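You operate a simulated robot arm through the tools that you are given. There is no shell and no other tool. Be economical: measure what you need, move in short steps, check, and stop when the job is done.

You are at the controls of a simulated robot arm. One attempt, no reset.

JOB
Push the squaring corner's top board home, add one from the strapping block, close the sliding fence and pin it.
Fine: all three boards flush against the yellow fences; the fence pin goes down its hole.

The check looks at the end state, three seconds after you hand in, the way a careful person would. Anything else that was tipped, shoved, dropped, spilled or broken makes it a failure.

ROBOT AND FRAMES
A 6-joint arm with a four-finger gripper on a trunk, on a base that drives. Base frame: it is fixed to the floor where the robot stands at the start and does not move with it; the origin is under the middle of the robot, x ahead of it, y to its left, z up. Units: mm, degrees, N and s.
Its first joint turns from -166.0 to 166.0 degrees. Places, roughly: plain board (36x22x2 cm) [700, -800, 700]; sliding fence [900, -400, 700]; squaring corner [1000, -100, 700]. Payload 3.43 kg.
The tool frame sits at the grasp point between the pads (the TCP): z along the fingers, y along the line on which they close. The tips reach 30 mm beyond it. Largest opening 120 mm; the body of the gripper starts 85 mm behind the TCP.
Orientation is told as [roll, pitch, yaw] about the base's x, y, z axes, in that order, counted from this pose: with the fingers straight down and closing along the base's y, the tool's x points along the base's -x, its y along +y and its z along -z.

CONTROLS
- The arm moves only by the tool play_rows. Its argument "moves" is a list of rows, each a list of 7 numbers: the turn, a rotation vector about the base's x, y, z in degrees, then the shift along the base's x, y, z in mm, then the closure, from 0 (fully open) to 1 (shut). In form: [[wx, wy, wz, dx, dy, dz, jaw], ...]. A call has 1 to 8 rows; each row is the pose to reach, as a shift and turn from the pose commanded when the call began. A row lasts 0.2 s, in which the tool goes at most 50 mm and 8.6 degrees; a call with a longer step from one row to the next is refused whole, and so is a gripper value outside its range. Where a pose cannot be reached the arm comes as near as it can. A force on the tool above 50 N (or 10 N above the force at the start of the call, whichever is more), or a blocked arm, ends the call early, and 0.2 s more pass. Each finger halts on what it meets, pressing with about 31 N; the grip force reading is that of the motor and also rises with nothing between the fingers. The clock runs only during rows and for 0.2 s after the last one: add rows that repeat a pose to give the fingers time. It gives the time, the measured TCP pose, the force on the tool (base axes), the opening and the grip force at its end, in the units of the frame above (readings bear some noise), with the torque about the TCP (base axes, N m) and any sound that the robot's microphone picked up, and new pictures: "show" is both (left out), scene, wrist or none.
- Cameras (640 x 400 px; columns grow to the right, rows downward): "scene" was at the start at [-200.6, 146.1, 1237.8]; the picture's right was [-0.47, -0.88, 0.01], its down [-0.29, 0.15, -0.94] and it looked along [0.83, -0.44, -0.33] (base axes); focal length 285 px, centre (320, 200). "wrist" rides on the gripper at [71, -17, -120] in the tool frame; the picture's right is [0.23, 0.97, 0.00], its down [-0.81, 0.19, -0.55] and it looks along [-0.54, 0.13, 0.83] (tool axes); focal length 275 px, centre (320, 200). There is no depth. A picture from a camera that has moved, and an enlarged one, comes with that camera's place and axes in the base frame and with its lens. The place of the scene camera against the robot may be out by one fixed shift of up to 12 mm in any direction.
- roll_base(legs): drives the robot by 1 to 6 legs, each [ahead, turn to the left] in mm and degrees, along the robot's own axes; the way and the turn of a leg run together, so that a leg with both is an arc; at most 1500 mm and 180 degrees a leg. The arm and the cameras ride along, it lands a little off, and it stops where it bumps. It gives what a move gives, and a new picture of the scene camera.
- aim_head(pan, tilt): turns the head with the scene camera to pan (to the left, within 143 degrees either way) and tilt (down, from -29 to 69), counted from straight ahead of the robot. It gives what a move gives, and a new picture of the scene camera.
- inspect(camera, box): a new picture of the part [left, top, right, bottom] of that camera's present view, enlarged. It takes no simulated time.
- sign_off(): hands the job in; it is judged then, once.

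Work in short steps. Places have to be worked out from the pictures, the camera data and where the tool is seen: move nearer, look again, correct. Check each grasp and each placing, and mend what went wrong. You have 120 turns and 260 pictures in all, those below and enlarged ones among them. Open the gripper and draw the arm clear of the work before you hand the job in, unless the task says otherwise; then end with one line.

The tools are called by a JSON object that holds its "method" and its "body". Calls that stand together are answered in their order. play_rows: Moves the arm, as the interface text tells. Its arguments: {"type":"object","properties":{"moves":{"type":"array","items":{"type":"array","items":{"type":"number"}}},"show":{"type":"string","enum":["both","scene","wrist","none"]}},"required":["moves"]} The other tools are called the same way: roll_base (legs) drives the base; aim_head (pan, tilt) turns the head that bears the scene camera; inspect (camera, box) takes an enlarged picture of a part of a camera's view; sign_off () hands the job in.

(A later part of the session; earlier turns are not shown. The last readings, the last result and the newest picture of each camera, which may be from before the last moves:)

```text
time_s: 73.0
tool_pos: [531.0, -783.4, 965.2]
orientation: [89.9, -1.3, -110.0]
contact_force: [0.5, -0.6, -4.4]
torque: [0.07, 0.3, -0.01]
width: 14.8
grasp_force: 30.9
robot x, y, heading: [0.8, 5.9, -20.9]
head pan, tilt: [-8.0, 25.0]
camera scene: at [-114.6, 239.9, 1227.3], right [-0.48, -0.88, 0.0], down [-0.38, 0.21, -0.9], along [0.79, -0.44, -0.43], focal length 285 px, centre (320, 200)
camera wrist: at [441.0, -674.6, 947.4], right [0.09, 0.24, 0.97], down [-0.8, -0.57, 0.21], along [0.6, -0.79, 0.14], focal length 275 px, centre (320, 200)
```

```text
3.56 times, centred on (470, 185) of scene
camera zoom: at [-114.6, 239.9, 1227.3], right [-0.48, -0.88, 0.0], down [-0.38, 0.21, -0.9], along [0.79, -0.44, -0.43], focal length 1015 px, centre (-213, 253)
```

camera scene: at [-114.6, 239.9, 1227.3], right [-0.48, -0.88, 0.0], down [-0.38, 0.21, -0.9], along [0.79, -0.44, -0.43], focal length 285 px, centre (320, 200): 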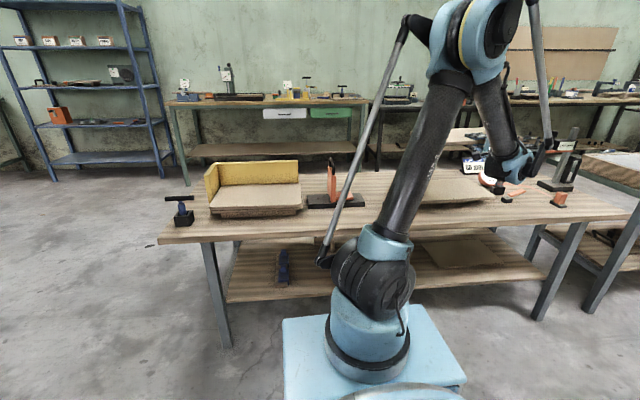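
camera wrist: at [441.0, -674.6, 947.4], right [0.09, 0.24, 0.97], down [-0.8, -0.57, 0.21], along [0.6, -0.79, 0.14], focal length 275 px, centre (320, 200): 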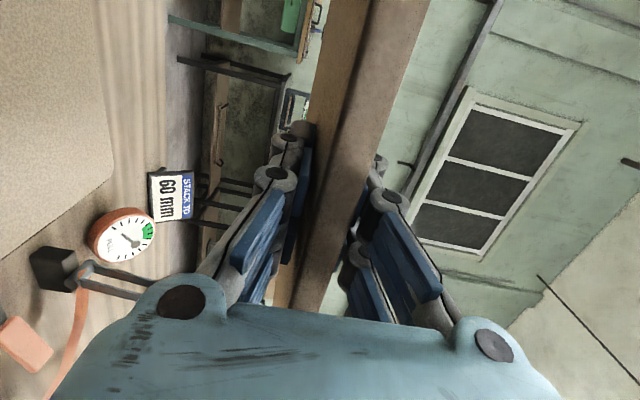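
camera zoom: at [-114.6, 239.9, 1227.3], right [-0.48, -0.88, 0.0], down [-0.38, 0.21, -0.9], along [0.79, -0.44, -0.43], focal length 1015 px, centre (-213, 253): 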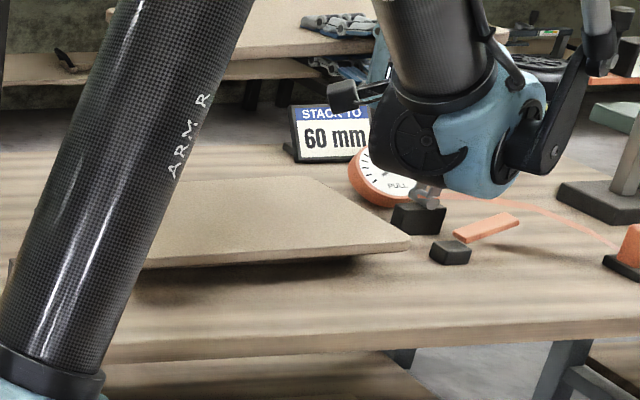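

Held firmly and level. Carry toward the corner along the bench.

{"method": "play_rows", "body": {"moves": [[0, 0, 0, 7, 19, 0, 1], [0, 0, 0, 21, 56, 0, 1], [0, 0, 0, 35, 94, 0, 1], [0, 0, 0, 49, 131, 0, 1], [0, 0, 0, 63, 169, 0, 1], [0, 0, 0, 77, 206, 0, 1], [0, 0, 0, 91, 244, 0, 1], [0, 0, 0, 98, 263, 0, 1]], "show": "none"}}

{"method": "play_rows", "body": {"moves": [[0, 0, 0, 7, 19, 0, 1], [0, 0, 0, 21, 56, 0, 1], [0, 0, 0, 35, 94, 0, 1], [0, 0, 0, 49, 131, 0, 1], [0, 0, 0, 63, 169, 0, 1], [0, 0, 0, 77, 206, 0, 1], [0, 0, 0, 91, 244, 0, 1], [0, 0, 0, 98, 263, 0, 1]], "show": "both"}}

```text
time_s: 74.8
tool_pos: [624.9, -518.1, 963.9]
orientation: [89.9, -1.3, -110.0]
contact_force: [0.7, -0.3, -4.7]
torque: [0.09, 0.28, 0.02]
width: 14.8
grasp_force: 31.2
robot x, y, heading: [1.9, 8.6, -20.7]
head pan, tilt: [-8.0, 25.0]
```

```text
time_s: 76.6
tool_pos: [725.2, -255.2, 962.2]
orientation: [89.3, -1.2, -110.0]
contact_force: [0.0, 0.3, -5.5]
torque: [0.08, 0.32, 0.01]
width: 15.1
grasp_force: 30.7
robot x, y, heading: [-2.7, 4.5, -21.1]
head pan, tilt: [-8.0, 25.0]
camera scene: at [-114.6, 240.1, 1227.2], right [-0.48, -0.88, 0.0], down [-0.38, 0.21, -0.9], along [0.79, -0.44, -0.43], focal length 285 px, centre (320, 200)
camera wrist: at [635.4, -148.1, 946.1], right [0.1, 0.23, 0.97], down [-0.79, -0.57, 0.22], along [0.6, -0.79, 0.13], focal length 275 px, centre (320, 200)
```

scene: 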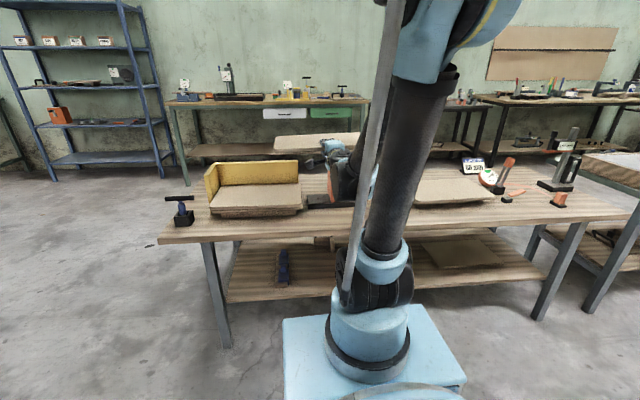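
wrist: 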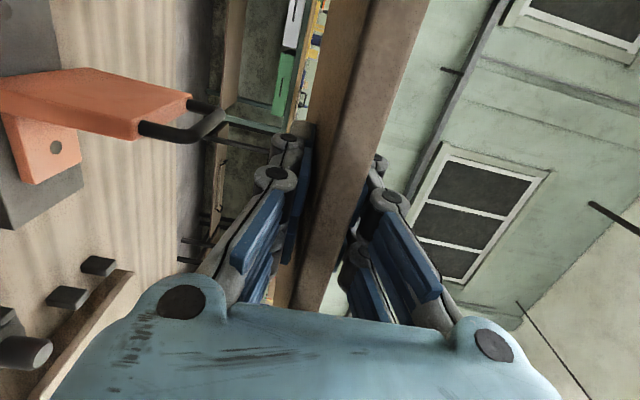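

{"method": "play_rows", "body": {"moves": [[0, 0, 0, 6, 20, 0, 1], [0, 0, 0, 17, 57, 0, 1], [0, 0, 0, 28, 94, 0, 1], [0, 0, 0, 39, 131, 0, 1], [0, 0, 0, 50, 168, 0, 1], [0, 0, 0, 61, 205, 0, 1], [0, 0, 0, 72, 242, 0, 1], [0, 0, 0, 72, 242, 0, 1]], "show": "both"}}

{"method": "inspect", "body": {"camera": "scene", "box": [170, 110, 350, 230]}}

```text
time_s: 78.4
tool_pos: [795.4, -12.8, 963.9]
orientation: [89.9, -1.3, -110.0]
contact_force: [0.2, 0.4, -5.2]
torque: [0.1, 0.34, 0.0]
width: 15.0
grasp_force: 31.3
robot x, y, heading: [0.3, 7.6, -20.8]
head pan, tilt: [-8.0, 25.0]
camera scene: at [-114.5, 240.2, 1227.2], right [-0.48, -0.88, 0.0], down [-0.38, 0.21, -0.9], along [0.79, -0.44, -0.43], focal length 285 px, centre (320, 200)
camera wrist: at [706.5, 95.3, 946.9], right [0.09, 0.24, 0.97], down [-0.8, -0.57, 0.21], along [0.6, -0.79, 0.14], focal length 275 px, centre (320, 200)
```

scene: 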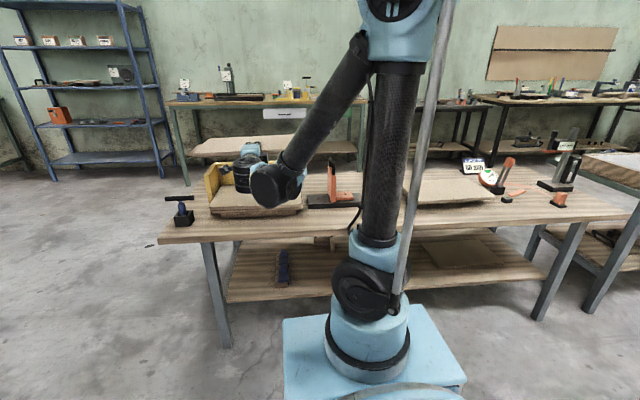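
wrist: 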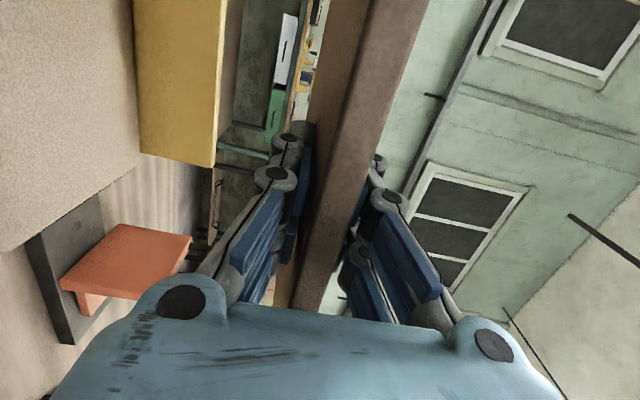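

```text
3.33 times, centred on (260, 170) of scene
camera zoom: at [-114.5, 240.2, 1227.2], right [-0.48, -0.88, 0.0], down [-0.38, 0.21, -0.9], along [0.79, -0.44, -0.43], focal length 951 px, centre (520, 300)
```

zoom: 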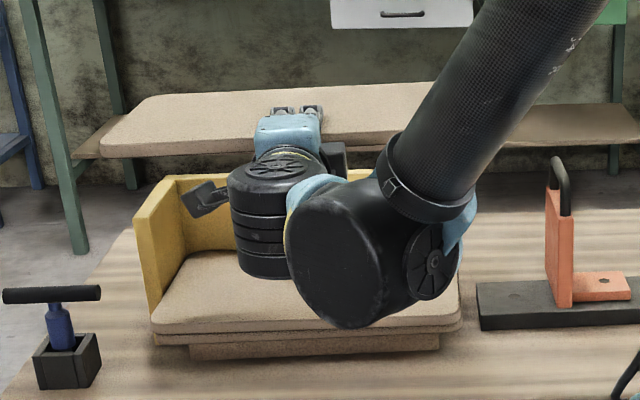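

The board hovers over the corner with full orientation. I lower to z≈840, shifting 6 mm right for wall clearance, and look.

{"method": "play_rows", "body": {"moves": [[0, 0, 0, -1, -3, -20, 1], [0, 0, 0, -2, -5.6, -45, 1], [0, 0, 0, -2, -5.6, -70, 1], [0, 0, 0, -2, -5.6, -95, 1], [0, 0, 0, -2, -5.6, -115, 1], [0, 0, 0, -2, -5.6, -122, 1], [0, 0, 0, -2, -5.6, -122, 1]], "show": "both"}}

{"method": "inspect", "body": {"camera": "scene", "box": [180, 130, 330, 230]}}

```text
time_s: 80.0
tool_pos: [798.7, -18.5, 857.0]
orientation: [89.9, -1.3, -110.0]
contact_force: [-0.3, 0.4, -4.7]
torque: [0.11, 0.37, 0.05]
width: 14.8
grasp_force: 31.1
out of reach, approached as far as the arm can: row 5, 6, 7
robot x, y, heading: [2.2, 2.4, -20.9]
head pan, tilt: [-8.0, 25.0]
camera scene: at [-114.5, 240.2, 1227.2], right [-0.48, -0.88, 0.0], down [-0.38, 0.21, -0.9], along [0.79, -0.44, -0.43], focal length 285 px, centre (320, 200)
camera wrist: at [710.1, 89.2, 839.5], right [0.09, 0.24, 0.97], down [-0.79, -0.57, 0.21], along [0.6, -0.79, 0.14], focal length 275 px, centre (320, 200)
```

scene: 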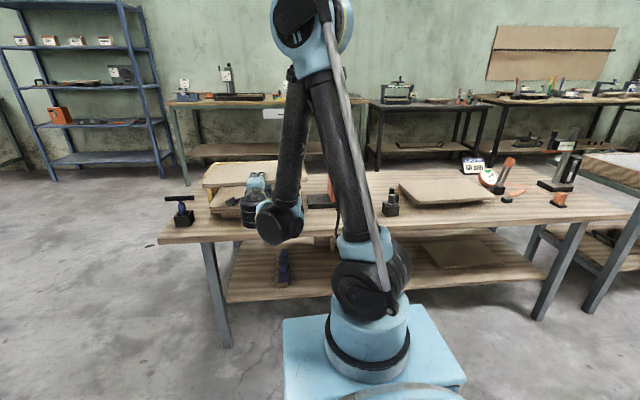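
wrist: 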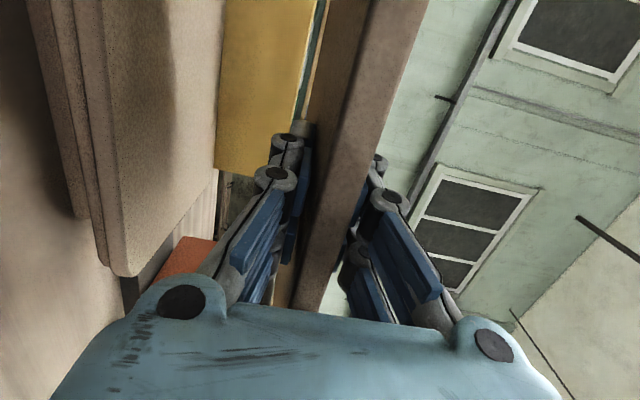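

```text
4.00 times, centred on (255, 180) of scene
camera zoom: at [-114.5, 240.2, 1227.2], right [-0.48, -0.88, 0.0], down [-0.38, 0.21, -0.9], along [0.79, -0.44, -0.43], focal length 1142 px, centre (580, 280)
```

zoom: 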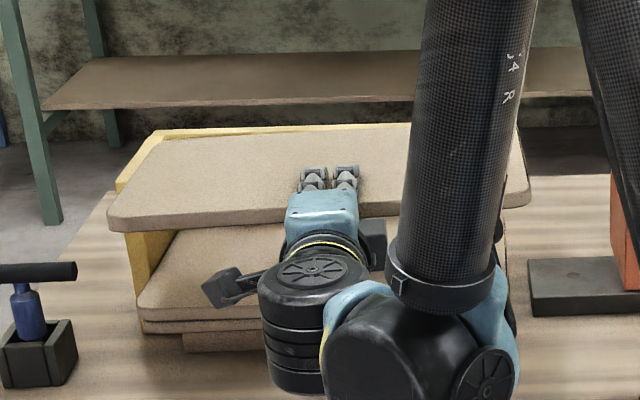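

The arm folds too tightly this close. I raise the board and drive the base back 200 mm, then reach out again.

{"method": "play_rows", "body": {"moves": [[0, 0, 0, 0, 0, 25, 1], [0, 0, 0, 0, 0, 50, 1], [0, 0, 0, 0, 0, 75, 1], [0, 0, 0, 0, 0, 95, 1], [0, 0, 0, 0, 0, 95, 1]], "show": "none"}}

{"method": "roll_base", "body": {"legs": [[-200, 0]]}}

```text
time_s: 81.2
tool_pos: [800.5, -17.5, 951.6]
orientation: [90.0, -1.3, -110.1]
contact_force: [0.7, 0.2, -5.3]
torque: [0.07, 0.31, 0.01]
width: 15.1
grasp_force: 31.1
robot x, y, heading: [2.8, 5.7, -21.0]
head pan, tilt: [-8.0, 25.0]
```

```text
time_s: 82.8
tool_pos: [609.6, 57.6, 951.2]
orientation: [89.9, -1.2, -109.8]
contact_force: [-0.6, -0.4, -5.3]
torque: [0.06, 0.32, -0.01]
width: 14.9
grasp_force: 31.0
robot x, y, heading: [-188.6, 77.9, -20.6]
head pan, tilt: [-8.0, 25.0]
camera scene: at [-305.7, 312.1, 1227.2], right [-0.48, -0.88, 0.0], down [-0.38, 0.21, -0.9], along [0.79, -0.43, -0.43], focal length 285 px, centre (320, 200)
```

scene: 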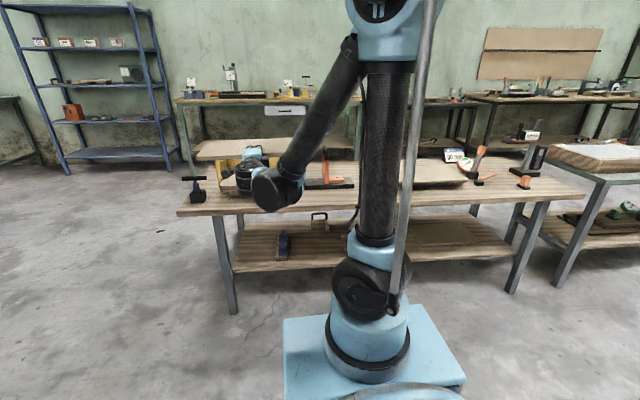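

Now reach out 200 mm again and lower to about z 800.

{"method": "play_rows", "body": {"moves": [[0, 0, 0, 20, -8, 0, 1], [0, 0, 0, 55, -23, 0, 1], [0, 0, 0, 92, -38, 0, 1], [0, 0, 0, 128, -54, -15, 1], [0, 0, 0, 160, -67, -40, 1], [0, 0, 0, 184, -77, -70, 1], [0, 0, 0, 184, -77, -100, 1], [0, 0, 0, 184, -77, -125, 1]], "show": "none"}}

{"method": "play_rows", "body": {"moves": [[0, 0, 0, 0, 0, -12, 1], [0, 0, 0, 0, 0, -25, 1], [0, 0, 0, 0, 0, -25, 1]], "show": "both"}}

{"method": "inspect", "body": {"camera": "scene", "box": [180, 120, 310, 210]}}

```text
time_s: 84.6
tool_pos: [783.4, -15.4, 834.6]
orientation: [90.7, -1.3, -109.8]
contact_force: [-0.2, -0.3, -4.7]
torque: [0.1, 0.32, -0.03]
width: 14.9
grasp_force: 31.1
robot x, y, heading: [-191.5, 79.1, -20.8]
head pan, tilt: [-8.0, 25.0]
```

```text
time_s: 85.4
tool_pos: [782.9, -15.2, 810.0]
orientation: [90.6, -1.2, -109.8]
contact_force: [0.0, 0.4, -5.2]
torque: [0.1, 0.34, 0.01]
width: 14.8
grasp_force: 31.1
robot x, y, heading: [-187.6, 80.0, -20.6]
head pan, tilt: [-8.0, 25.0]
camera scene: at [-305.6, 311.9, 1227.2], right [-0.48, -0.88, 0.0], down [-0.38, 0.21, -0.9], along [0.79, -0.43, -0.43], focal length 285 px, centre (320, 200)
camera wrist: at [693.8, 92.1, 790.9], right [0.07, 0.24, 0.97], down [-0.8, -0.57, 0.2], along [0.6, -0.78, 0.15], focal length 275 px, centre (320, 200)
```

scene: 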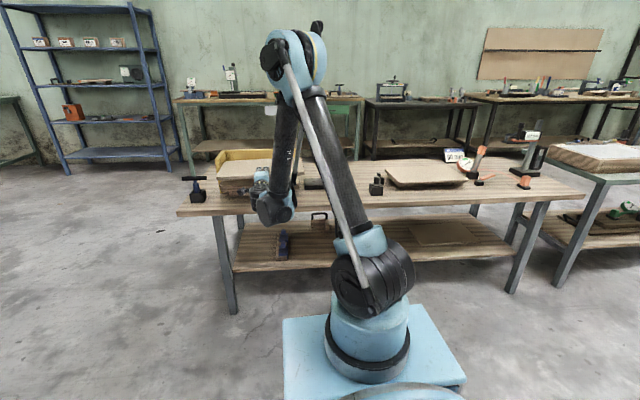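
wrist: 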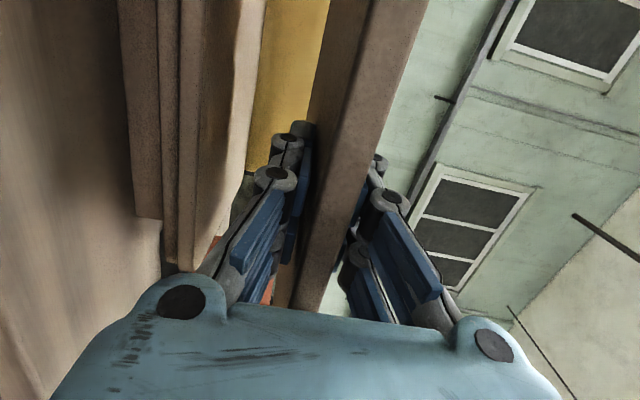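

```text
4.44 times, centred on (245, 165) of scene
camera zoom: at [-305.6, 311.9, 1227.2], right [-0.48, -0.88, 0.0], down [-0.38, 0.21, -0.9], along [0.79, -0.43, -0.43], focal length 1268 px, centre (653, 356)
```

zoom: 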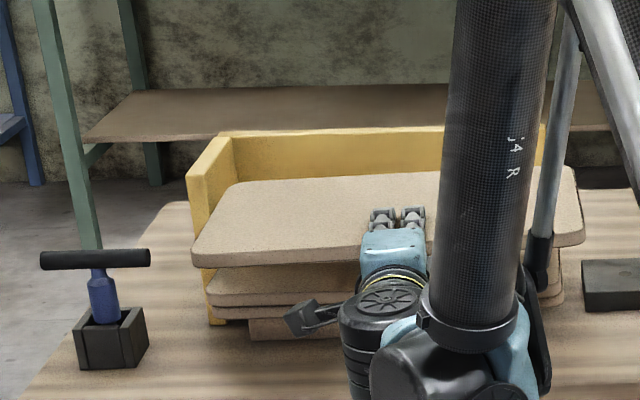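

The board is inside both walls and above the stack. I shift 13 mm ahead and lower to just above contact.

{"method": "play_rows", "body": {"moves": [[0, 0, 0, 6, -2.2, -10, 1], [0, 0, 0, 12.2, -4.5, -20, 1], [0, 0, 0, 12.2, -4.5, -30, 1], [0, 0, 0, 12.2, -4.5, -40, 1], [0, 0, 0, 12.2, -4.5, -50, 1], [0, 0, 0, 12.2, -4.5, -58, 1], [0, 0, 0, 12.2, -4.5, -64, 1], [0, 0, 0, 12.2, -4.5, -64, 1]], "show": "both"}}

{"method": "inspect", "body": {"camera": "scene", "box": [200, 140, 310, 210]}}

```text
time_s: 87.2
tool_pos: [802.9, -19.5, 758.7]
orientation: [90.6, -1.3, -109.9]
contact_force: [1.1, 0.3, -5.0]
torque: [0.11, 0.32, 0.01]
width: 15.0
grasp_force: 30.7
out of reach, approached as far as the arm can: row 5, 6, 7, 8
robot x, y, heading: [-191.4, 79.2, -20.6]
head pan, tilt: [-8.0, 25.0]
camera scene: at [-305.6, 311.9, 1227.2], right [-0.48, -0.88, 0.0], down [-0.38, 0.21, -0.9], along [0.79, -0.43, -0.43], focal length 285 px, centre (320, 200)
camera wrist: at [713.7, 88.8, 739.7], right [0.08, 0.24, 0.97], down [-0.8, -0.57, 0.2], along [0.6, -0.79, 0.15], focal length 275 px, centre (320, 200)
```

scene: 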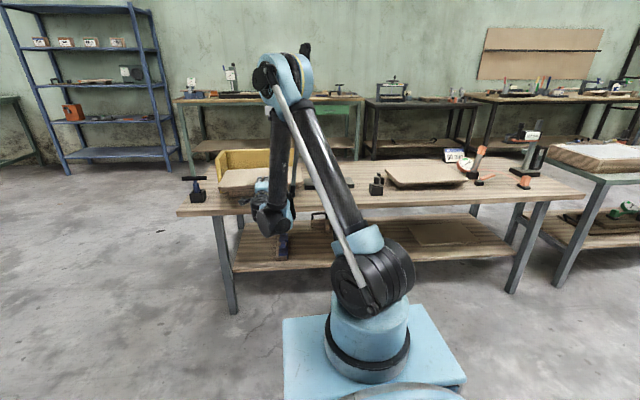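
wrist: 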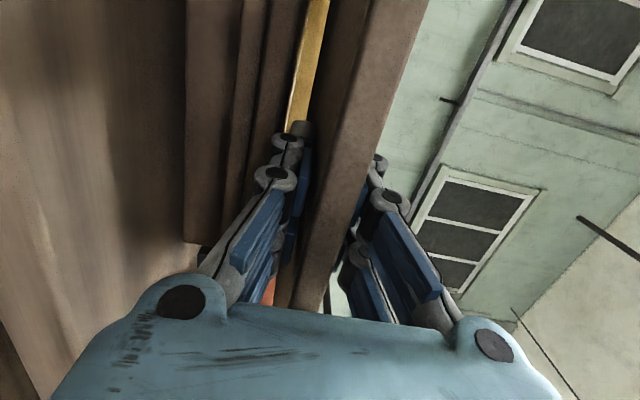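

```text
5.71 times, centred on (255, 175) of scene
camera zoom: at [-305.6, 311.9, 1227.2], right [-0.48, -0.88, 0.0], down [-0.38, 0.21, -0.9], along [0.79, -0.43, -0.43], focal length 1631 px, centre (691, 343)
```

zoom: 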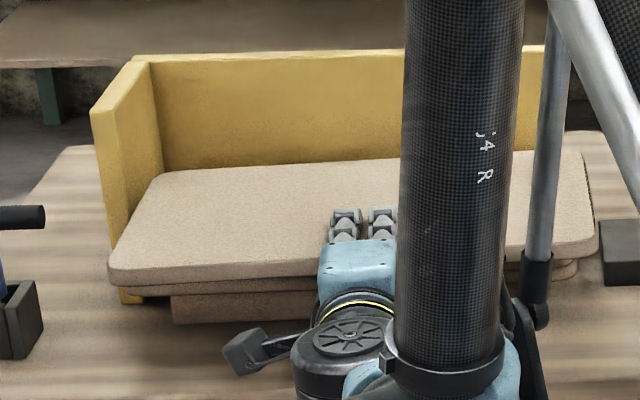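

Still ~25 mm short of reach. Raise a little, back the base another 130 mm, and reach out again.

{"method": "play_rows", "body": {"moves": [[0, 0, 0, 0, 0, 20, 1], [0, 0, 0, 0, 0, 45, 1], [0, 0, 0, 0, 0, 60, 1], [0, 0, 0, 0, 0, 60, 1]], "show": "none"}}

{"method": "roll_base", "body": {"legs": [[-130, 0]]}}

```text
time_s: 88.2
tool_pos: [803.2, -16.0, 818.4]
orientation: [90.5, -1.3, -109.7]
contact_force: [-0.2, 0.1, -5.2]
torque: [0.12, 0.34, 0.02]
width: 14.8
grasp_force: 30.6
robot x, y, heading: [-189.6, 77.6, -20.8]
head pan, tilt: [-8.0, 25.0]
```

```text
time_s: 89.5
tool_pos: [677.3, 33.8, 818.4]
orientation: [90.5, -1.2, -109.6]
contact_force: [0.6, 0.0, -4.3]
torque: [0.06, 0.28, 0.02]
width: 14.9
grasp_force: 30.7
robot x, y, heading: [-313.9, 124.2, -20.6]
head pan, tilt: [-8.0, 25.0]
camera scene: at [-431.3, 358.8, 1227.2], right [-0.48, -0.88, 0.0], down [-0.38, 0.21, -0.9], along [0.79, -0.43, -0.43], focal length 285 px, centre (320, 200)
```

scene: 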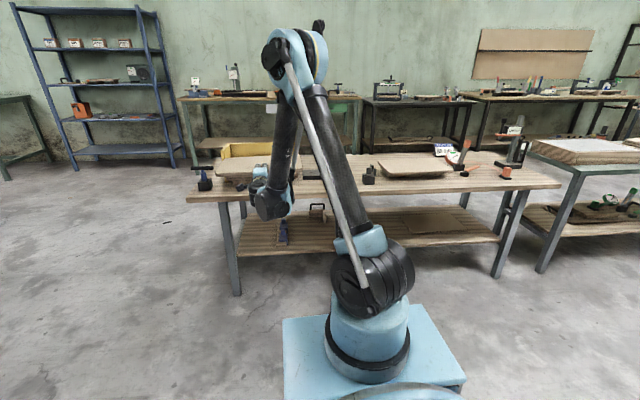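

{"method": "play_rows", "body": {"moves": [[0, 0, 0, 30, -14, 0, 1], [0, 0, 0, 65, -30, 0, 1], [0, 0, 0, 100, -47, -5, 1], [0.5, -0.2, 0, 120, -56, -25, 1], [0.9, -0.35, 0, 120, -56, -42, 1], [0.9, -0.35, 0, 120, -56, -58, 1], [0.9, -0.35, 0, 120, -56, -70, 1], [0.9, -0.35, 0, 120, -56, -70, 1]], "show": "both"}}

{"method": "inspect", "body": {"camera": "scene", "box": [200, 130, 310, 200]}}

```text
time_s: 91.3
tool_pos: [788.8, -20.3, 760.7]
orientation: [91.4, -0.3, -109.7]
contact_force: [-0.4, -0.2, -5.8]
torque: [0.09, 0.31, 0.01]
width: 15.1
grasp_force: 31.0
robot x, y, heading: [-314.7, 125.6, -20.7]
head pan, tilt: [-8.0, 25.0]
camera scene: at [-431.2, 358.7, 1227.3], right [-0.48, -0.88, 0.0], down [-0.38, 0.21, -0.9], along [0.79, -0.43, -0.43], focal length 285 px, centre (320, 200)
camera wrist: at [700.3, 87.0, 741.3], right [0.06, 0.23, 0.97], down [-0.8, -0.58, 0.18], along [0.6, -0.79, 0.15], focal length 275 px, centre (320, 200)
```

scene: 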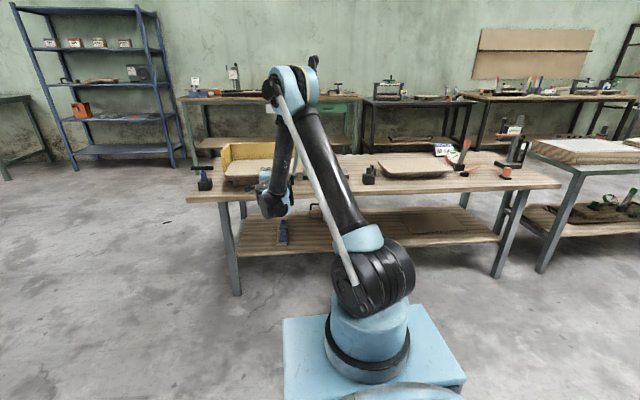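
wrist: 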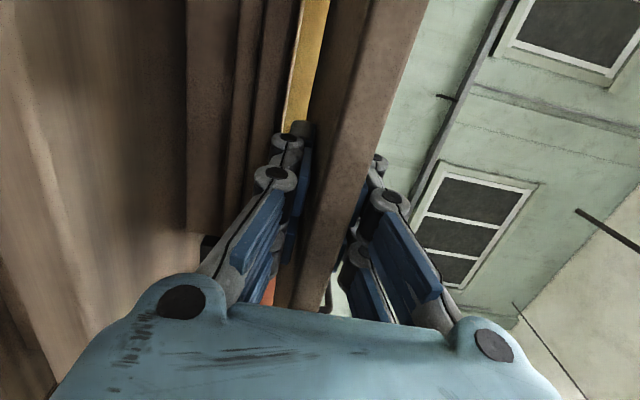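

```text
5.71 times, centred on (255, 165) of scene
camera zoom: at [-431.2, 358.7, 1227.3], right [-0.48, -0.88, 0.0], down [-0.38, 0.21, -0.9], along [0.79, -0.43, -0.43], focal length 1631 px, centre (691, 400)
```

zoom: 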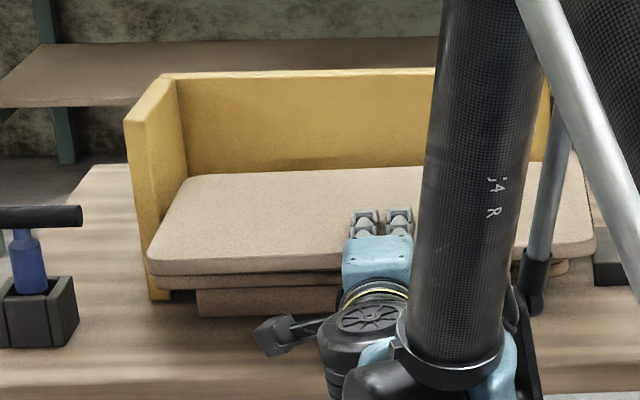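

Reachable now. I level the last 1.5° of pitch and lower in small steps until the weight comes off.

{"method": "play_rows", "body": {"moves": [[0.25, 0.7, 0, 0, 0, -5, 1], [0.5, 1.4, 0, 0, 0, -10, 1], [0.5, 1.4, 0, 0, 0, -15, 1], [0.5, 1.4, 0, 0, 0, -18, 1], [0.5, 1.4, 0, 0, 0, -18, 1]], "show": "none"}}

{"method": "play_rows", "body": {"moves": [[0, 0, 0, 0, 0, -2, 1], [0, 0, 0, 0, 0, -4, 1], [0, 0, 0, 0, 0, -4, 1]], "show": "wrist"}}

```text
time_s: 92.5
tool_pos: [788.4, -19.6, 742.4]
orientation: [89.9, -0.4, -109.5]
contact_force: [0.8, 0.1, -4.3]
torque: [0.11, 0.32, -0.03]
width: 15.1
grasp_force: 31.4
robot x, y, heading: [-311.5, 125.0, -20.5]
head pan, tilt: [-8.0, 25.0]
```

```text
time_s: 93.3
tool_pos: [787.7, -19.3, 738.4]
orientation: [89.9, -0.2, -109.5]
contact_force: [-0.2, 0.3, -3.8]
torque: [0.29, -0.08, 0.2]
width: 14.8
grasp_force: 30.8
robot x, y, heading: [-311.0, 126.5, -20.8]
head pan, tilt: [-8.0, 25.0]
camera wrist: at [698.0, 87.7, 722.2], right [0.08, 0.22, 0.97], down [-0.79, -0.58, 0.2], along [0.6, -0.79, 0.13], focal length 275 px, centre (320, 200)
```

wrist: 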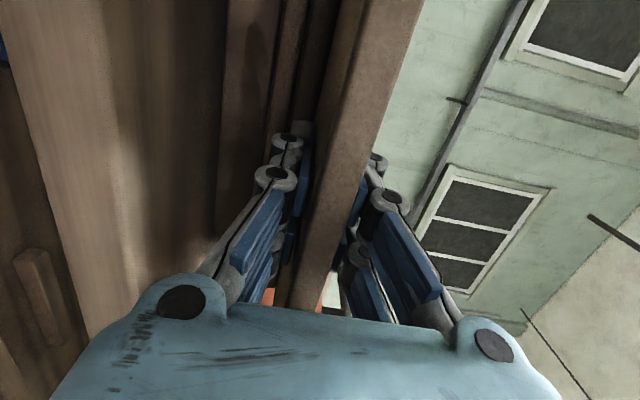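

Torque has changed: one end touches. Two more small steps.

{"method": "play_rows", "body": {"moves": [[0, 0, 0, 0, 0, -1, 1], [0, 0, 0, 0, 0, -2, 1], [0, 0, 0, 0, 0, -2, 1]], "show": "none"}}

{"method": "play_rows", "body": {"moves": [[0, 0, 0, 0, 0, -0.7, 1], [0, 0, 0, 0, 0, -1.5, 1], [0, 0, 0, 0, 0, -1.5, 1]], "show": "none"}}

```text
time_s: 94.1
tool_pos: [787.9, -19.8, 736.9]
orientation: [89.9, -0.2, -109.7]
contact_force: [-2.0, 0.6, 3.0]
torque: [0.62, -0.46, -0.03]
width: 14.9
grasp_force: 31.2
robot x, y, heading: [-312.9, 128.0, -20.4]
head pan, tilt: [-8.0, 25.0]
```

```text
time_s: 94.9
tool_pos: [786.9, -18.7, 735.7]
orientation: [89.9, -0.3, -109.6]
contact_force: [-0.8, 1.8, 14.5]
torque: [0.34, -0.93, 0.19]
width: 14.9
grasp_force: 30.9
robot x, y, heading: [-314.0, 127.4, -20.2]
head pan, tilt: [-8.0, 25.0]
```

The board rests on the stack. I ease 1 mm up and open the fingers to ~40 mm.

{"method": "play_rows", "body": {"moves": [[0, 0, 0, 0, 0, 1.5, 1], [0, 0, 0, 0, 0, 1.5, 0.85], [0, 0, 0, 0, 0, 1.5, 0.7], [0, 0, 0, 0, 0, 1.5, 0.65], [0, 0, 0, 0, 0, 1.5, 0.65]], "show": "both"}}

```text
time_s: 96.1
tool_pos: [787.4, -19.8, 736.5]
orientation: [89.8, -0.3, -109.5]
contact_force: [0.4, 0.5, -0.2]
torque: [-0.01, -0.06, 0.0]
width: 42.2
grasp_force: 0.1
robot x, y, heading: [-317.0, 127.2, -20.5]
head pan, tilt: [-8.0, 25.0]
camera scene: at [-431.4, 358.8, 1227.2], right [-0.48, -0.88, 0.0], down [-0.38, 0.21, -0.9], along [0.79, -0.43, -0.43], focal length 285 px, centre (320, 200)
camera wrist: at [698.4, 87.6, 720.5], right [0.08, 0.22, 0.97], down [-0.79, -0.58, 0.2], along [0.6, -0.79, 0.13], focal length 275 px, centre (320, 200)
```

scene: 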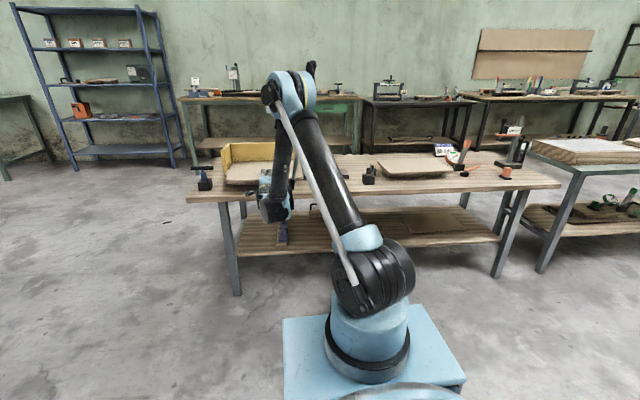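
wrist: 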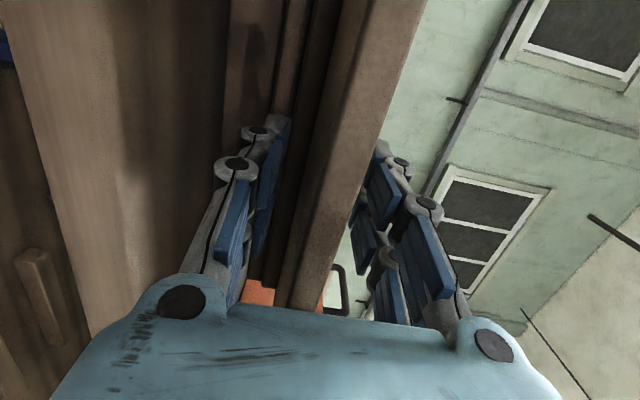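

Released. I withdraw 80 mm, close the fingers, and will push the new board home with the tips.

{"method": "play_rows", "body": {"moves": [[0, 0, 0, -18, 6.7, 0, 0.65], [0, 0, 0, -37, 14, 0, 0.65], [0, 0, 0, -56, 21, 0, 0.65], [0, 0, 0, -78, 29, 0, 0.65], [0, 0, 0, -78, 29, 0, 0.9], [0, 0, 0, -78, 29, 0, 1], [0, 0, 0, -78, 29, 0, 1]], "show": "both"}}

{"method": "inspect", "body": {"camera": "scene", "box": [200, 130, 310, 200]}}

```text
time_s: 97.7
tool_pos: [709.7, 8.4, 738.3]
orientation: [89.9, -0.3, -109.6]
contact_force: [-0.7, -0.1, -0.3]
torque: [-0.01, -0.02, 0.0]
width: 0.0
grasp_force: 30.8
robot x, y, heading: [-316.4, 126.3, -20.3]
head pan, tilt: [-8.0, 25.0]
camera scene: at [-431.4, 358.8, 1227.2], right [-0.48, -0.88, 0.0], down [-0.38, 0.21, -0.9], along [0.79, -0.43, -0.43], focal length 285 px, centre (320, 200)
camera wrist: at [619.9, 116.6, 721.6], right [0.08, 0.22, 0.97], down [-0.79, -0.58, 0.2], along [0.6, -0.79, 0.13], focal length 275 px, centre (320, 200)
```

scene: 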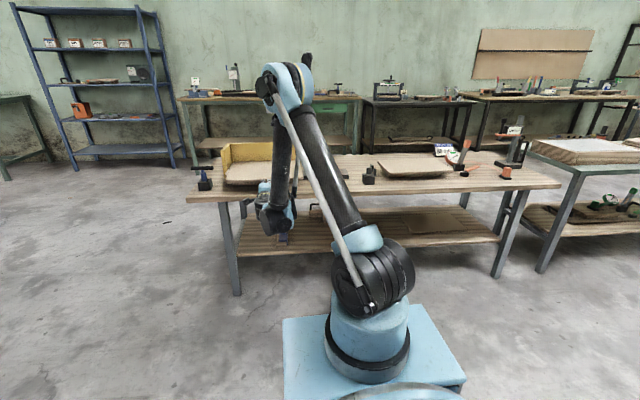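
wrist: 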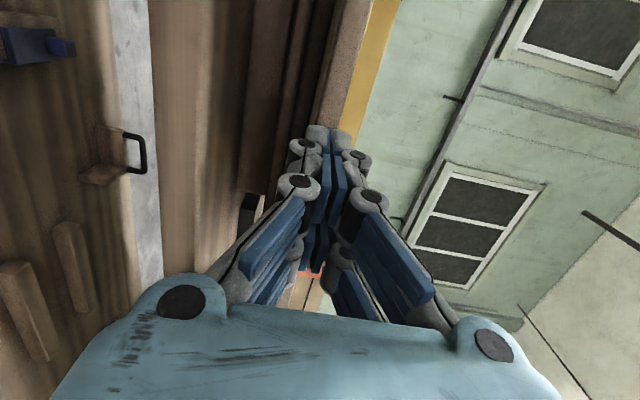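

```text
5.71 times, centred on (255, 165) of scene
camera zoom: at [-431.4, 358.8, 1227.2], right [-0.48, -0.88, 0.0], down [-0.38, 0.21, -0.9], along [0.79, -0.43, -0.43], focal length 1631 px, centre (691, 400)
```

zoom: 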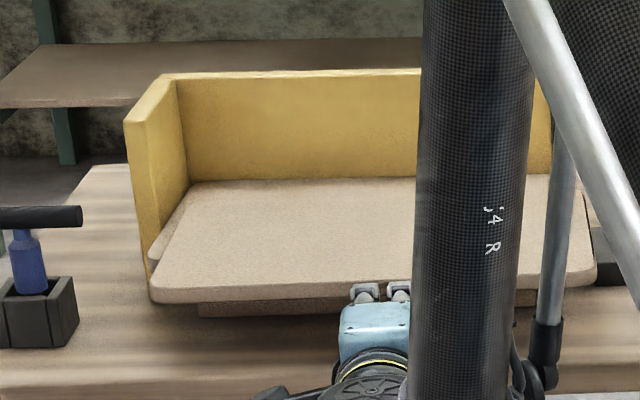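

The board came back some with the withdrawal. I push it forward now with the closed tips at its centre, slightly lower.

{"method": "play_rows", "body": {"moves": [[0, 0, 0, 0, 0, -4, 1], [0, 0, 0, 4.7, -1.8, -4, 1], [0, 0, 0, 9.4, -3.5, -4, 1], [0, 0, 0, 14.1, -5.3, -4, 1], [0, 0, 0, 18.7, -7, -4, 1], [0, 0, 0, 23.4, -8.8, -4, 1], [0, 0, 0, 28.1, -10.5, -4, 1], [0, 0, 0, 32.8, -12.3, -4, 1]], "show": "wrist"}}

{"method": "inspect", "body": {"camera": "scene", "box": [200, 130, 310, 200]}}

```text
time_s: 99.5
tool_pos: [742.4, -2.7, 731.5]
orientation: [89.8, -0.3, -109.7]
contact_force: [-1.9, 0.8, 1.5]
torque: [0.01, -0.01, 0.01]
width: 0.2
grasp_force: 30.9
robot x, y, heading: [-311.0, 124.9, -20.5]
head pan, tilt: [-8.0, 25.0]
camera wrist: at [653.1, 104.8, 716.2], right [0.08, 0.22, 0.97], down [-0.79, -0.58, 0.2], along [0.6, -0.79, 0.13], focal length 275 px, centre (320, 200)
```

wrist: 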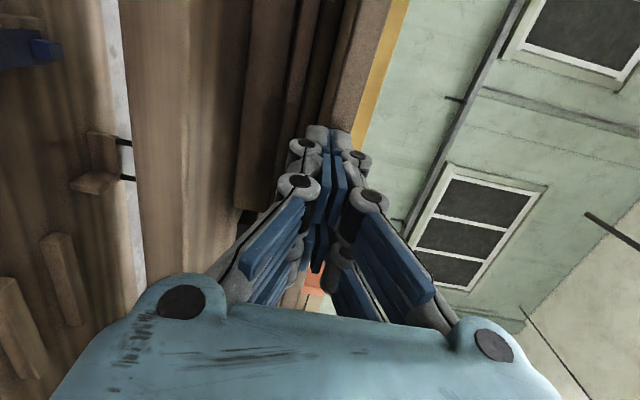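

```text
5.71 times, centred on (255, 165) of scene
camera zoom: at [-431.5, 358.8, 1227.2], right [-0.48, -0.88, 0.0], down [-0.38, 0.21, -0.9], along [0.79, -0.43, -0.43], focal length 1631 px, centre (691, 400)
```

zoom: 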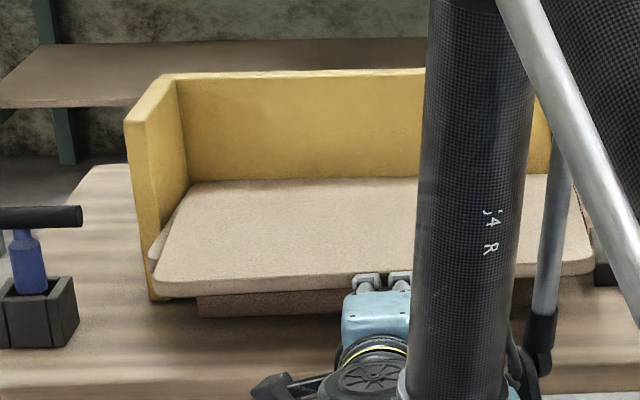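

Sliding nicely (2 N). Continue 40 mm.

{"method": "play_rows", "body": {"moves": [[0, 0, 0, 4.7, -1.8, 0, 1], [0, 0, 0, 9.4, -3.5, 0, 1], [0, 0, 0, 14.1, -5.3, 0, 1], [0, 0, 0, 18.7, -7, 0, 1], [0, 0, 0, 23.4, -8.8, 0, 1], [0, 0, 0, 28.1, -10.5, 0, 1], [0, 0, 0, 32.8, -12.3, 0, 1], [0, 0, 0, 37.5, -14, 0, 1]], "show": "wrist"}}

{"method": "inspect", "body": {"camera": "scene", "box": [200, 130, 310, 200]}}

```text
time_s: 101.3
tool_pos: [780.3, -17.1, 732.5]
orientation: [89.9, -0.3, -109.7]
contact_force: [-1.5, 1.3, 0.5]
torque: [-0.03, -0.01, -0.04]
width: 0.2
grasp_force: 30.5
robot x, y, heading: [-311.5, 125.1, -20.4]
head pan, tilt: [-8.0, 25.0]
camera wrist: at [690.1, 90.5, 715.8], right [0.08, 0.22, 0.97], down [-0.79, -0.58, 0.2], along [0.6, -0.79, 0.13], focal length 275 px, centre (320, 200)
```

wrist: 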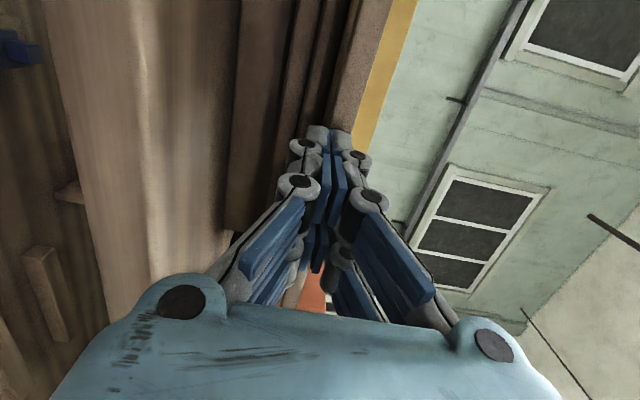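

```text
5.71 times, centred on (255, 165) of scene
camera zoom: at [-431.5, 358.8, 1227.2], right [-0.48, -0.88, 0.0], down [-0.38, 0.21, -0.9], along [0.79, -0.43, -0.43], focal length 1631 px, centre (691, 400)
```

zoom: 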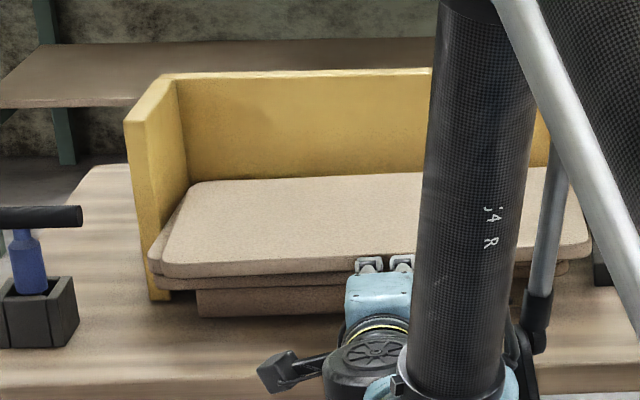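

30 mm to go: 22 mm now, then fine steps.

{"method": "play_rows", "body": {"moves": [[0, 0, 0, 4.7, -1.8, 0, 1], [0, 0, 0, 9.4, -3.5, 0, 1], [0, 0, 0, 14.1, -5.3, 0, 1], [0, 0, 0, 17.8, -6.7, 0, 1], [0, 0, 0, 20.6, -7.7, 0, 1], [0, 0, 0, 20.6, -7.7, 0, 1]], "show": "none"}}

{"method": "play_rows", "body": {"moves": [[0, 0, 0, 0.9, -0.35, 0, 1], [0, 0, 0, 1.9, -0.7, 0, 1], [0, 0, 0, 2.8, -1, 0, 1], [0, 0, 0, 3.7, -1.4, 0, 1], [0, 0, 0, 4.7, -1.75, 0, 1], [0, 0, 0, 4.7, -1.75, 0, 1]], "show": "wrist"}}

```text
time_s: 102.7
tool_pos: [800.9, -24.9, 731.3]
orientation: [90.0, -0.3, -109.5]
contact_force: [-1.4, 0.8, 0.0]
torque: [0.02, 0.0, 0.02]
width: 0.1
grasp_force: 31.1
robot x, y, heading: [-312.4, 125.5, -20.5]
head pan, tilt: [-8.0, 25.0]
```

```text
time_s: 104.1
tool_pos: [806.0, -27.4, 731.6]
orientation: [89.9, -0.3, -109.7]
contact_force: [-1.8, 1.7, 0.6]
torque: [0.0, -0.02, 0.05]
width: 0.2
grasp_force: 31.0
robot x, y, heading: [-315.1, 124.4, -20.6]
head pan, tilt: [-8.0, 25.0]
camera wrist: at [716.0, 80.6, 716.2], right [0.08, 0.22, 0.97], down [-0.79, -0.58, 0.2], along [0.6, -0.79, 0.13], focal length 275 px, centre (320, 200)
```

wrist: 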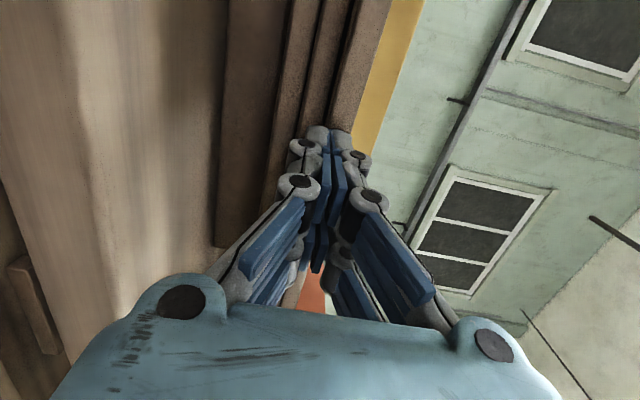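

{"method": "play_rows", "body": {"moves": [[0, 0, 0, 0.7, -0.26, 0, 1], [0, 0, 0, 1.4, -0.5, 0, 1], [0, 0, 0, 2.1, -0.8, 0, 1], [0, 0, 0, 2.8, -1, 0, 1], [0, 0, 0, 2.8, -1, 0, 1]], "show": "none"}}

{"method": "play_rows", "body": {"moves": [[0, 0, 0, 0.7, -0.26, 0, 1], [0, 0, 0, 1.4, -0.5, 0, 1], [0, 0, 0, 2.1, -0.8, 0, 1], [0, 0, 0, 2.1, -0.8, 0, 1]], "show": "wrist"}}

```text
time_s: 105.3
tool_pos: [808.0, -28.0, 732.3]
orientation: [89.9, -0.4, -109.6]
contact_force: [-1.8, -0.1, 0.6]
torque: [-0.01, 0.0, -0.04]
width: 0.0
grasp_force: 30.7
robot x, y, heading: [-313.0, 126.2, -20.4]
head pan, tilt: [-8.0, 25.0]
```

```text
time_s: 106.3
tool_pos: [809.9, -27.0, 732.7]
orientation: [89.9, -0.2, -109.7]
contact_force: [-2.8, -0.3, 0.7]
torque: [-0.02, -0.03, 0.02]
width: 0.1
grasp_force: 30.3
robot x, y, heading: [-314.3, 123.4, -20.6]
head pan, tilt: [-8.0, 25.0]
camera wrist: at [720.8, 79.2, 715.9], right [0.08, 0.22, 0.97], down [-0.79, -0.58, 0.2], along [0.6, -0.79, 0.13], focal length 275 px, centre (320, 200)
```

wrist: 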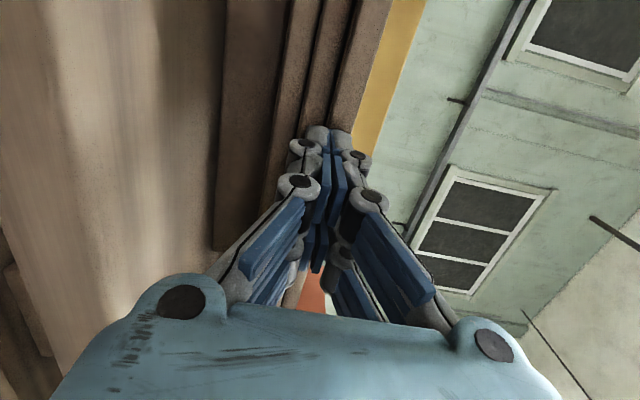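

Still sliding; continue until resistance rises.

{"method": "play_rows", "body": {"moves": [[0, 0, 0, 0.7, -0.26, 0, 1], [0, 0, 0, 1.4, -0.5, 0, 1], [0, 0, 0, 2.1, -0.8, 0, 1], [0, 0, 0, 2.8, -1, 0, 1], [0, 0, 0, 2.8, -1, 0, 1]], "show": "none"}}

{"method": "play_rows", "body": {"moves": [[0, 0, 0, 0.7, -0.26, 0, 1], [0, 0, 0, 1.4, -0.5, 0, 1], [0, 0, 0, 2.1, -0.8, 0, 1], [0, 0, 0, 2.8, -1, 0, 1], [0, 0, 0, 2.8, -1, 0, 1]], "show": "wrist"}}

{"method": "inspect", "body": {"camera": "scene", "box": [200, 130, 310, 200]}}

```text
time_s: 107.5
tool_pos: [813.1, -27.9, 732.7]
orientation: [89.9, -0.3, -109.5]
contact_force: [-6.9, 5.6, -0.5]
torque: [0.02, 0.0, -0.14]
width: 5.8
grasp_force: 30.8
robot x, y, heading: [-313.9, 123.2, -20.3]
head pan, tilt: [-8.0, 25.0]
```

```text
time_s: 108.7
tool_pos: [814.8, -31.7, 732.9]
orientation: [89.9, -0.3, -109.6]
contact_force: [-18.1, 8.6, 0.6]
torque: [-0.02, 0.04, -0.38]
width: 5.9
grasp_force: 30.7
robot x, y, heading: [-314.5, 128.7, -20.7]
head pan, tilt: [-8.0, 25.0]
camera wrist: at [726.1, 77.1, 716.3], right [0.08, 0.22, 0.97], down [-0.79, -0.58, 0.2], along [0.6, -0.79, 0.13], focal length 275 px, centre (320, 200)
```

wrist: 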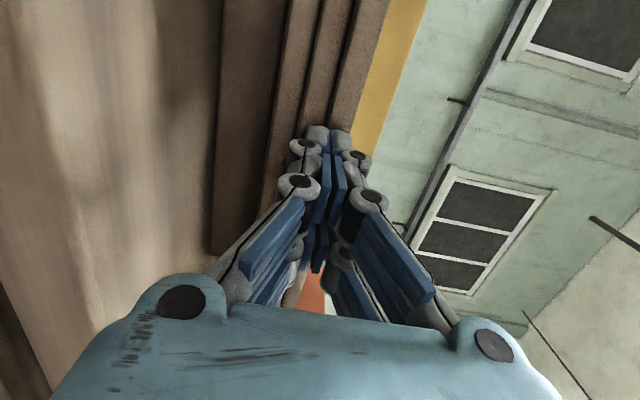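

```text
5.71 times, centred on (255, 165) of scene
camera zoom: at [-432.0, 359.0, 1227.1], right [-0.48, -0.88, 0.0], down [-0.38, 0.21, -0.9], along [0.79, -0.43, -0.43], focal length 1631 px, centre (691, 400)
```

zoom: 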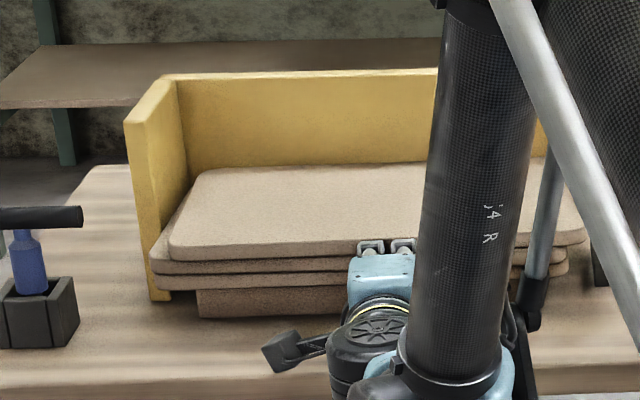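

Resistance rises to 20 N: the new board is home in n (others look a few mm proud). I back off, rise, and turn the tool down again.

{"method": "play_rows", "body": {"moves": [[0, 0, 0, -20, 7.5, 0, 1], [0, 0, 0, -55, 20, 5, 1], [-2.7, 5.9, 4.6, -70, 26, 40, 1], [-5.4, 11.9, 9.2, -80, 30, 85, 1], [-8.1, 17.8, 13.9, -80, 30, 130, 1], [-10.8, 23.8, 18.5, -80, 30, 170, 1], [-13.5, 29.7, 23.1, -80, 30, 200, 1], [-16.3, 35.7, 27.7, -80, 30, 220, 1]], "show": "none"}}

{"method": "play_rows", "body": {"moves": [[-2.7, 5.9, 4.6, 0, 0, 10, 1], [-5.4, 11.9, 9.2, 0, 0, 20, 1], [-8.1, 17.8, 13.9, 0, 0, 20, 1], [-10.8, 23.8, 18.5, 0, 0, 20, 1], [-13.5, 29.7, 23.1, 0, 0, 20, 1], [-16.3, 35.7, 27.7, 0, 0, 20, 1], [-19, 41.6, 32.3, 0, 0, 20, 1], [-21.7, 47.6, 37, 0, 0, 20, 1]], "show": "none"}}

{"method": "roll_base", "body": {"legs": [[270, 0]]}}

```text
time_s: 110.5
tool_pos: [732.8, 63.3, 948.1]
orientation: [57.4, -21.5, -82.2]
contact_force: [0.1, 0.3, -0.3]
torque: [0.04, 0.01, 0.01]
width: 0.0
grasp_force: 30.8
out of reach, approached as far as the arm can: row 6, 7, 8
robot x, y, heading: [-314.2, 126.4, -20.6]
head pan, tilt: [-8.0, 25.0]
```

```text
time_s: 112.3
tool_pos: [725.3, 88.8, 967.6]
orientation: [-6.0, -19.1, -26.6]
contact_force: [-0.4, 0.0, 1.4]
torque: [-0.01, -0.04, 0.01]
width: 0.0
grasp_force: 31.6
out of reach, approached as far as the arm can: row 1, 2, 3, 4, 5, 6, 7, 8
robot x, y, heading: [-309.8, 123.0, -20.5]
head pan, tilt: [-8.0, 25.0]
```

```text
time_s: 114.3
tool_pos: [980.1, -6.7, 967.7]
orientation: [-5.8, -19.2, -26.7]
contact_force: [-0.1, 0.0, -0.1]
torque: [0.02, 0.02, -0.03]
width: 0.0
grasp_force: 30.9
robot x, y, heading: [-54.8, 29.2, -20.4]
head pan, tilt: [-8.0, 25.0]
camera scene: at [-177.0, 263.7, 1227.2], right [-0.48, -0.88, 0.0], down [-0.38, 0.21, -0.9], along [0.79, -0.43, -0.43], focal length 285 px, centre (320, 200)
```

scene: 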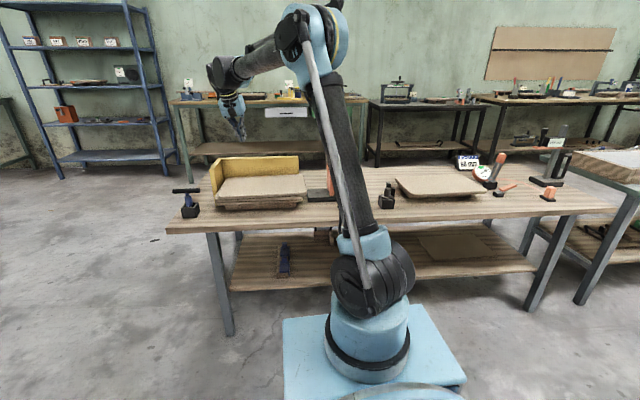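

Base is forward again. I level the tool (small correction turn) and move back to the near side of the corner.

{"method": "play_rows", "body": {"moves": [[3.2, 3.8, 1.7, -40, 0, 0, 1], [6.5, 7.6, 3.5, -80, 0, 0, 1], [9.8, 11.4, 5.2, -120, 0, 0, 1], [13, 15.2, 7, -160, 0, -10, 1], [13, 15.2, 7, -190, 0, -40, 1], [13, 15.2, 7, -190, 0, -40, 1]], "show": "wrist"}}

{"method": "inspect", "body": {"camera": "scene", "box": [190, 140, 330, 220]}}

{"method": "inspect", "body": {"camera": "scene", "box": [370, 150, 560, 230]}}

```text
time_s: 115.7
tool_pos: [777.7, -3.1, 936.5]
orientation: [-13.4, -9.2, -19.7]
contact_force: [1.6, 0.8, 0.5]
torque: [0.0, 0.01, -0.03]
width: 0.3
grasp_force: 30.8
out of reach, approached as far as the arm can: row 1, 2, 3, 4, 5, 6
robot x, y, heading: [-58.9, 30.6, -20.5]
head pan, tilt: [-8.0, 25.0]
camera wrist: at [697.3, 38.3, 1045.6], right [0.14, 0.96, -0.26], down [0.79, 0.05, 0.62], along [0.6, -0.29, -0.74], focal length 275 px, centre (320, 200)
```

wrist: 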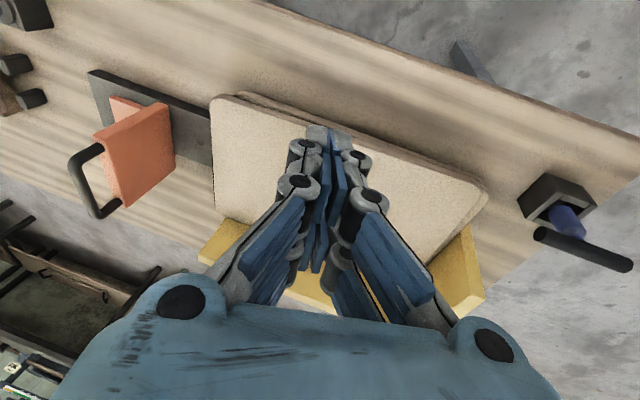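

```text
4.57 times, centred on (260, 180) of scene
camera zoom: at [-177.1, 263.8, 1227.2], right [-0.48, -0.88, 0.0], down [-0.38, 0.21, -0.9], along [0.79, -0.43, -0.43], focal length 1304 px, centre (594, 291)
```

zoom: 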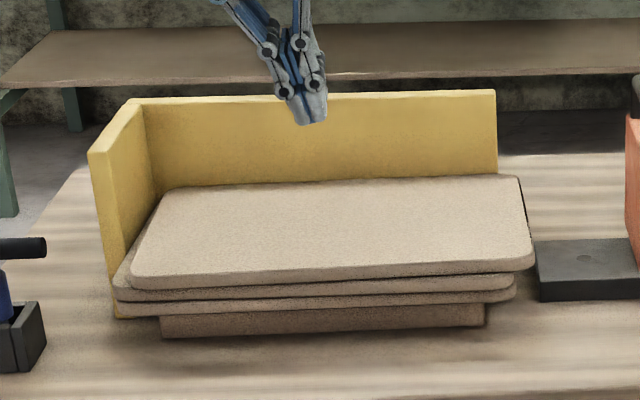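

```text
3.37 times, centred on (465, 190) of scene
camera zoom: at [-177.1, 263.8, 1227.2], right [-0.48, -0.88, 0.0], down [-0.38, 0.21, -0.9], along [0.79, -0.43, -0.43], focal length 961 px, centre (-168, 234)
```

zoom: 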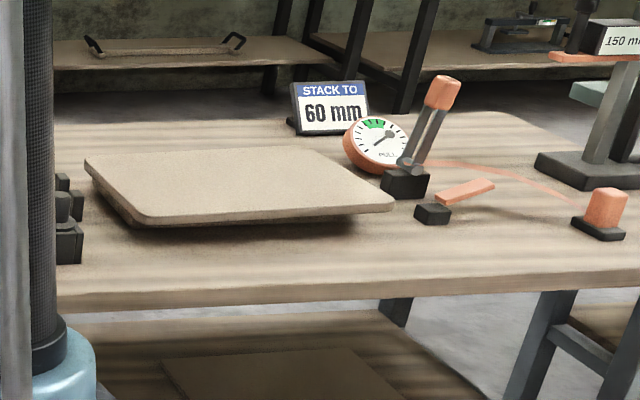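

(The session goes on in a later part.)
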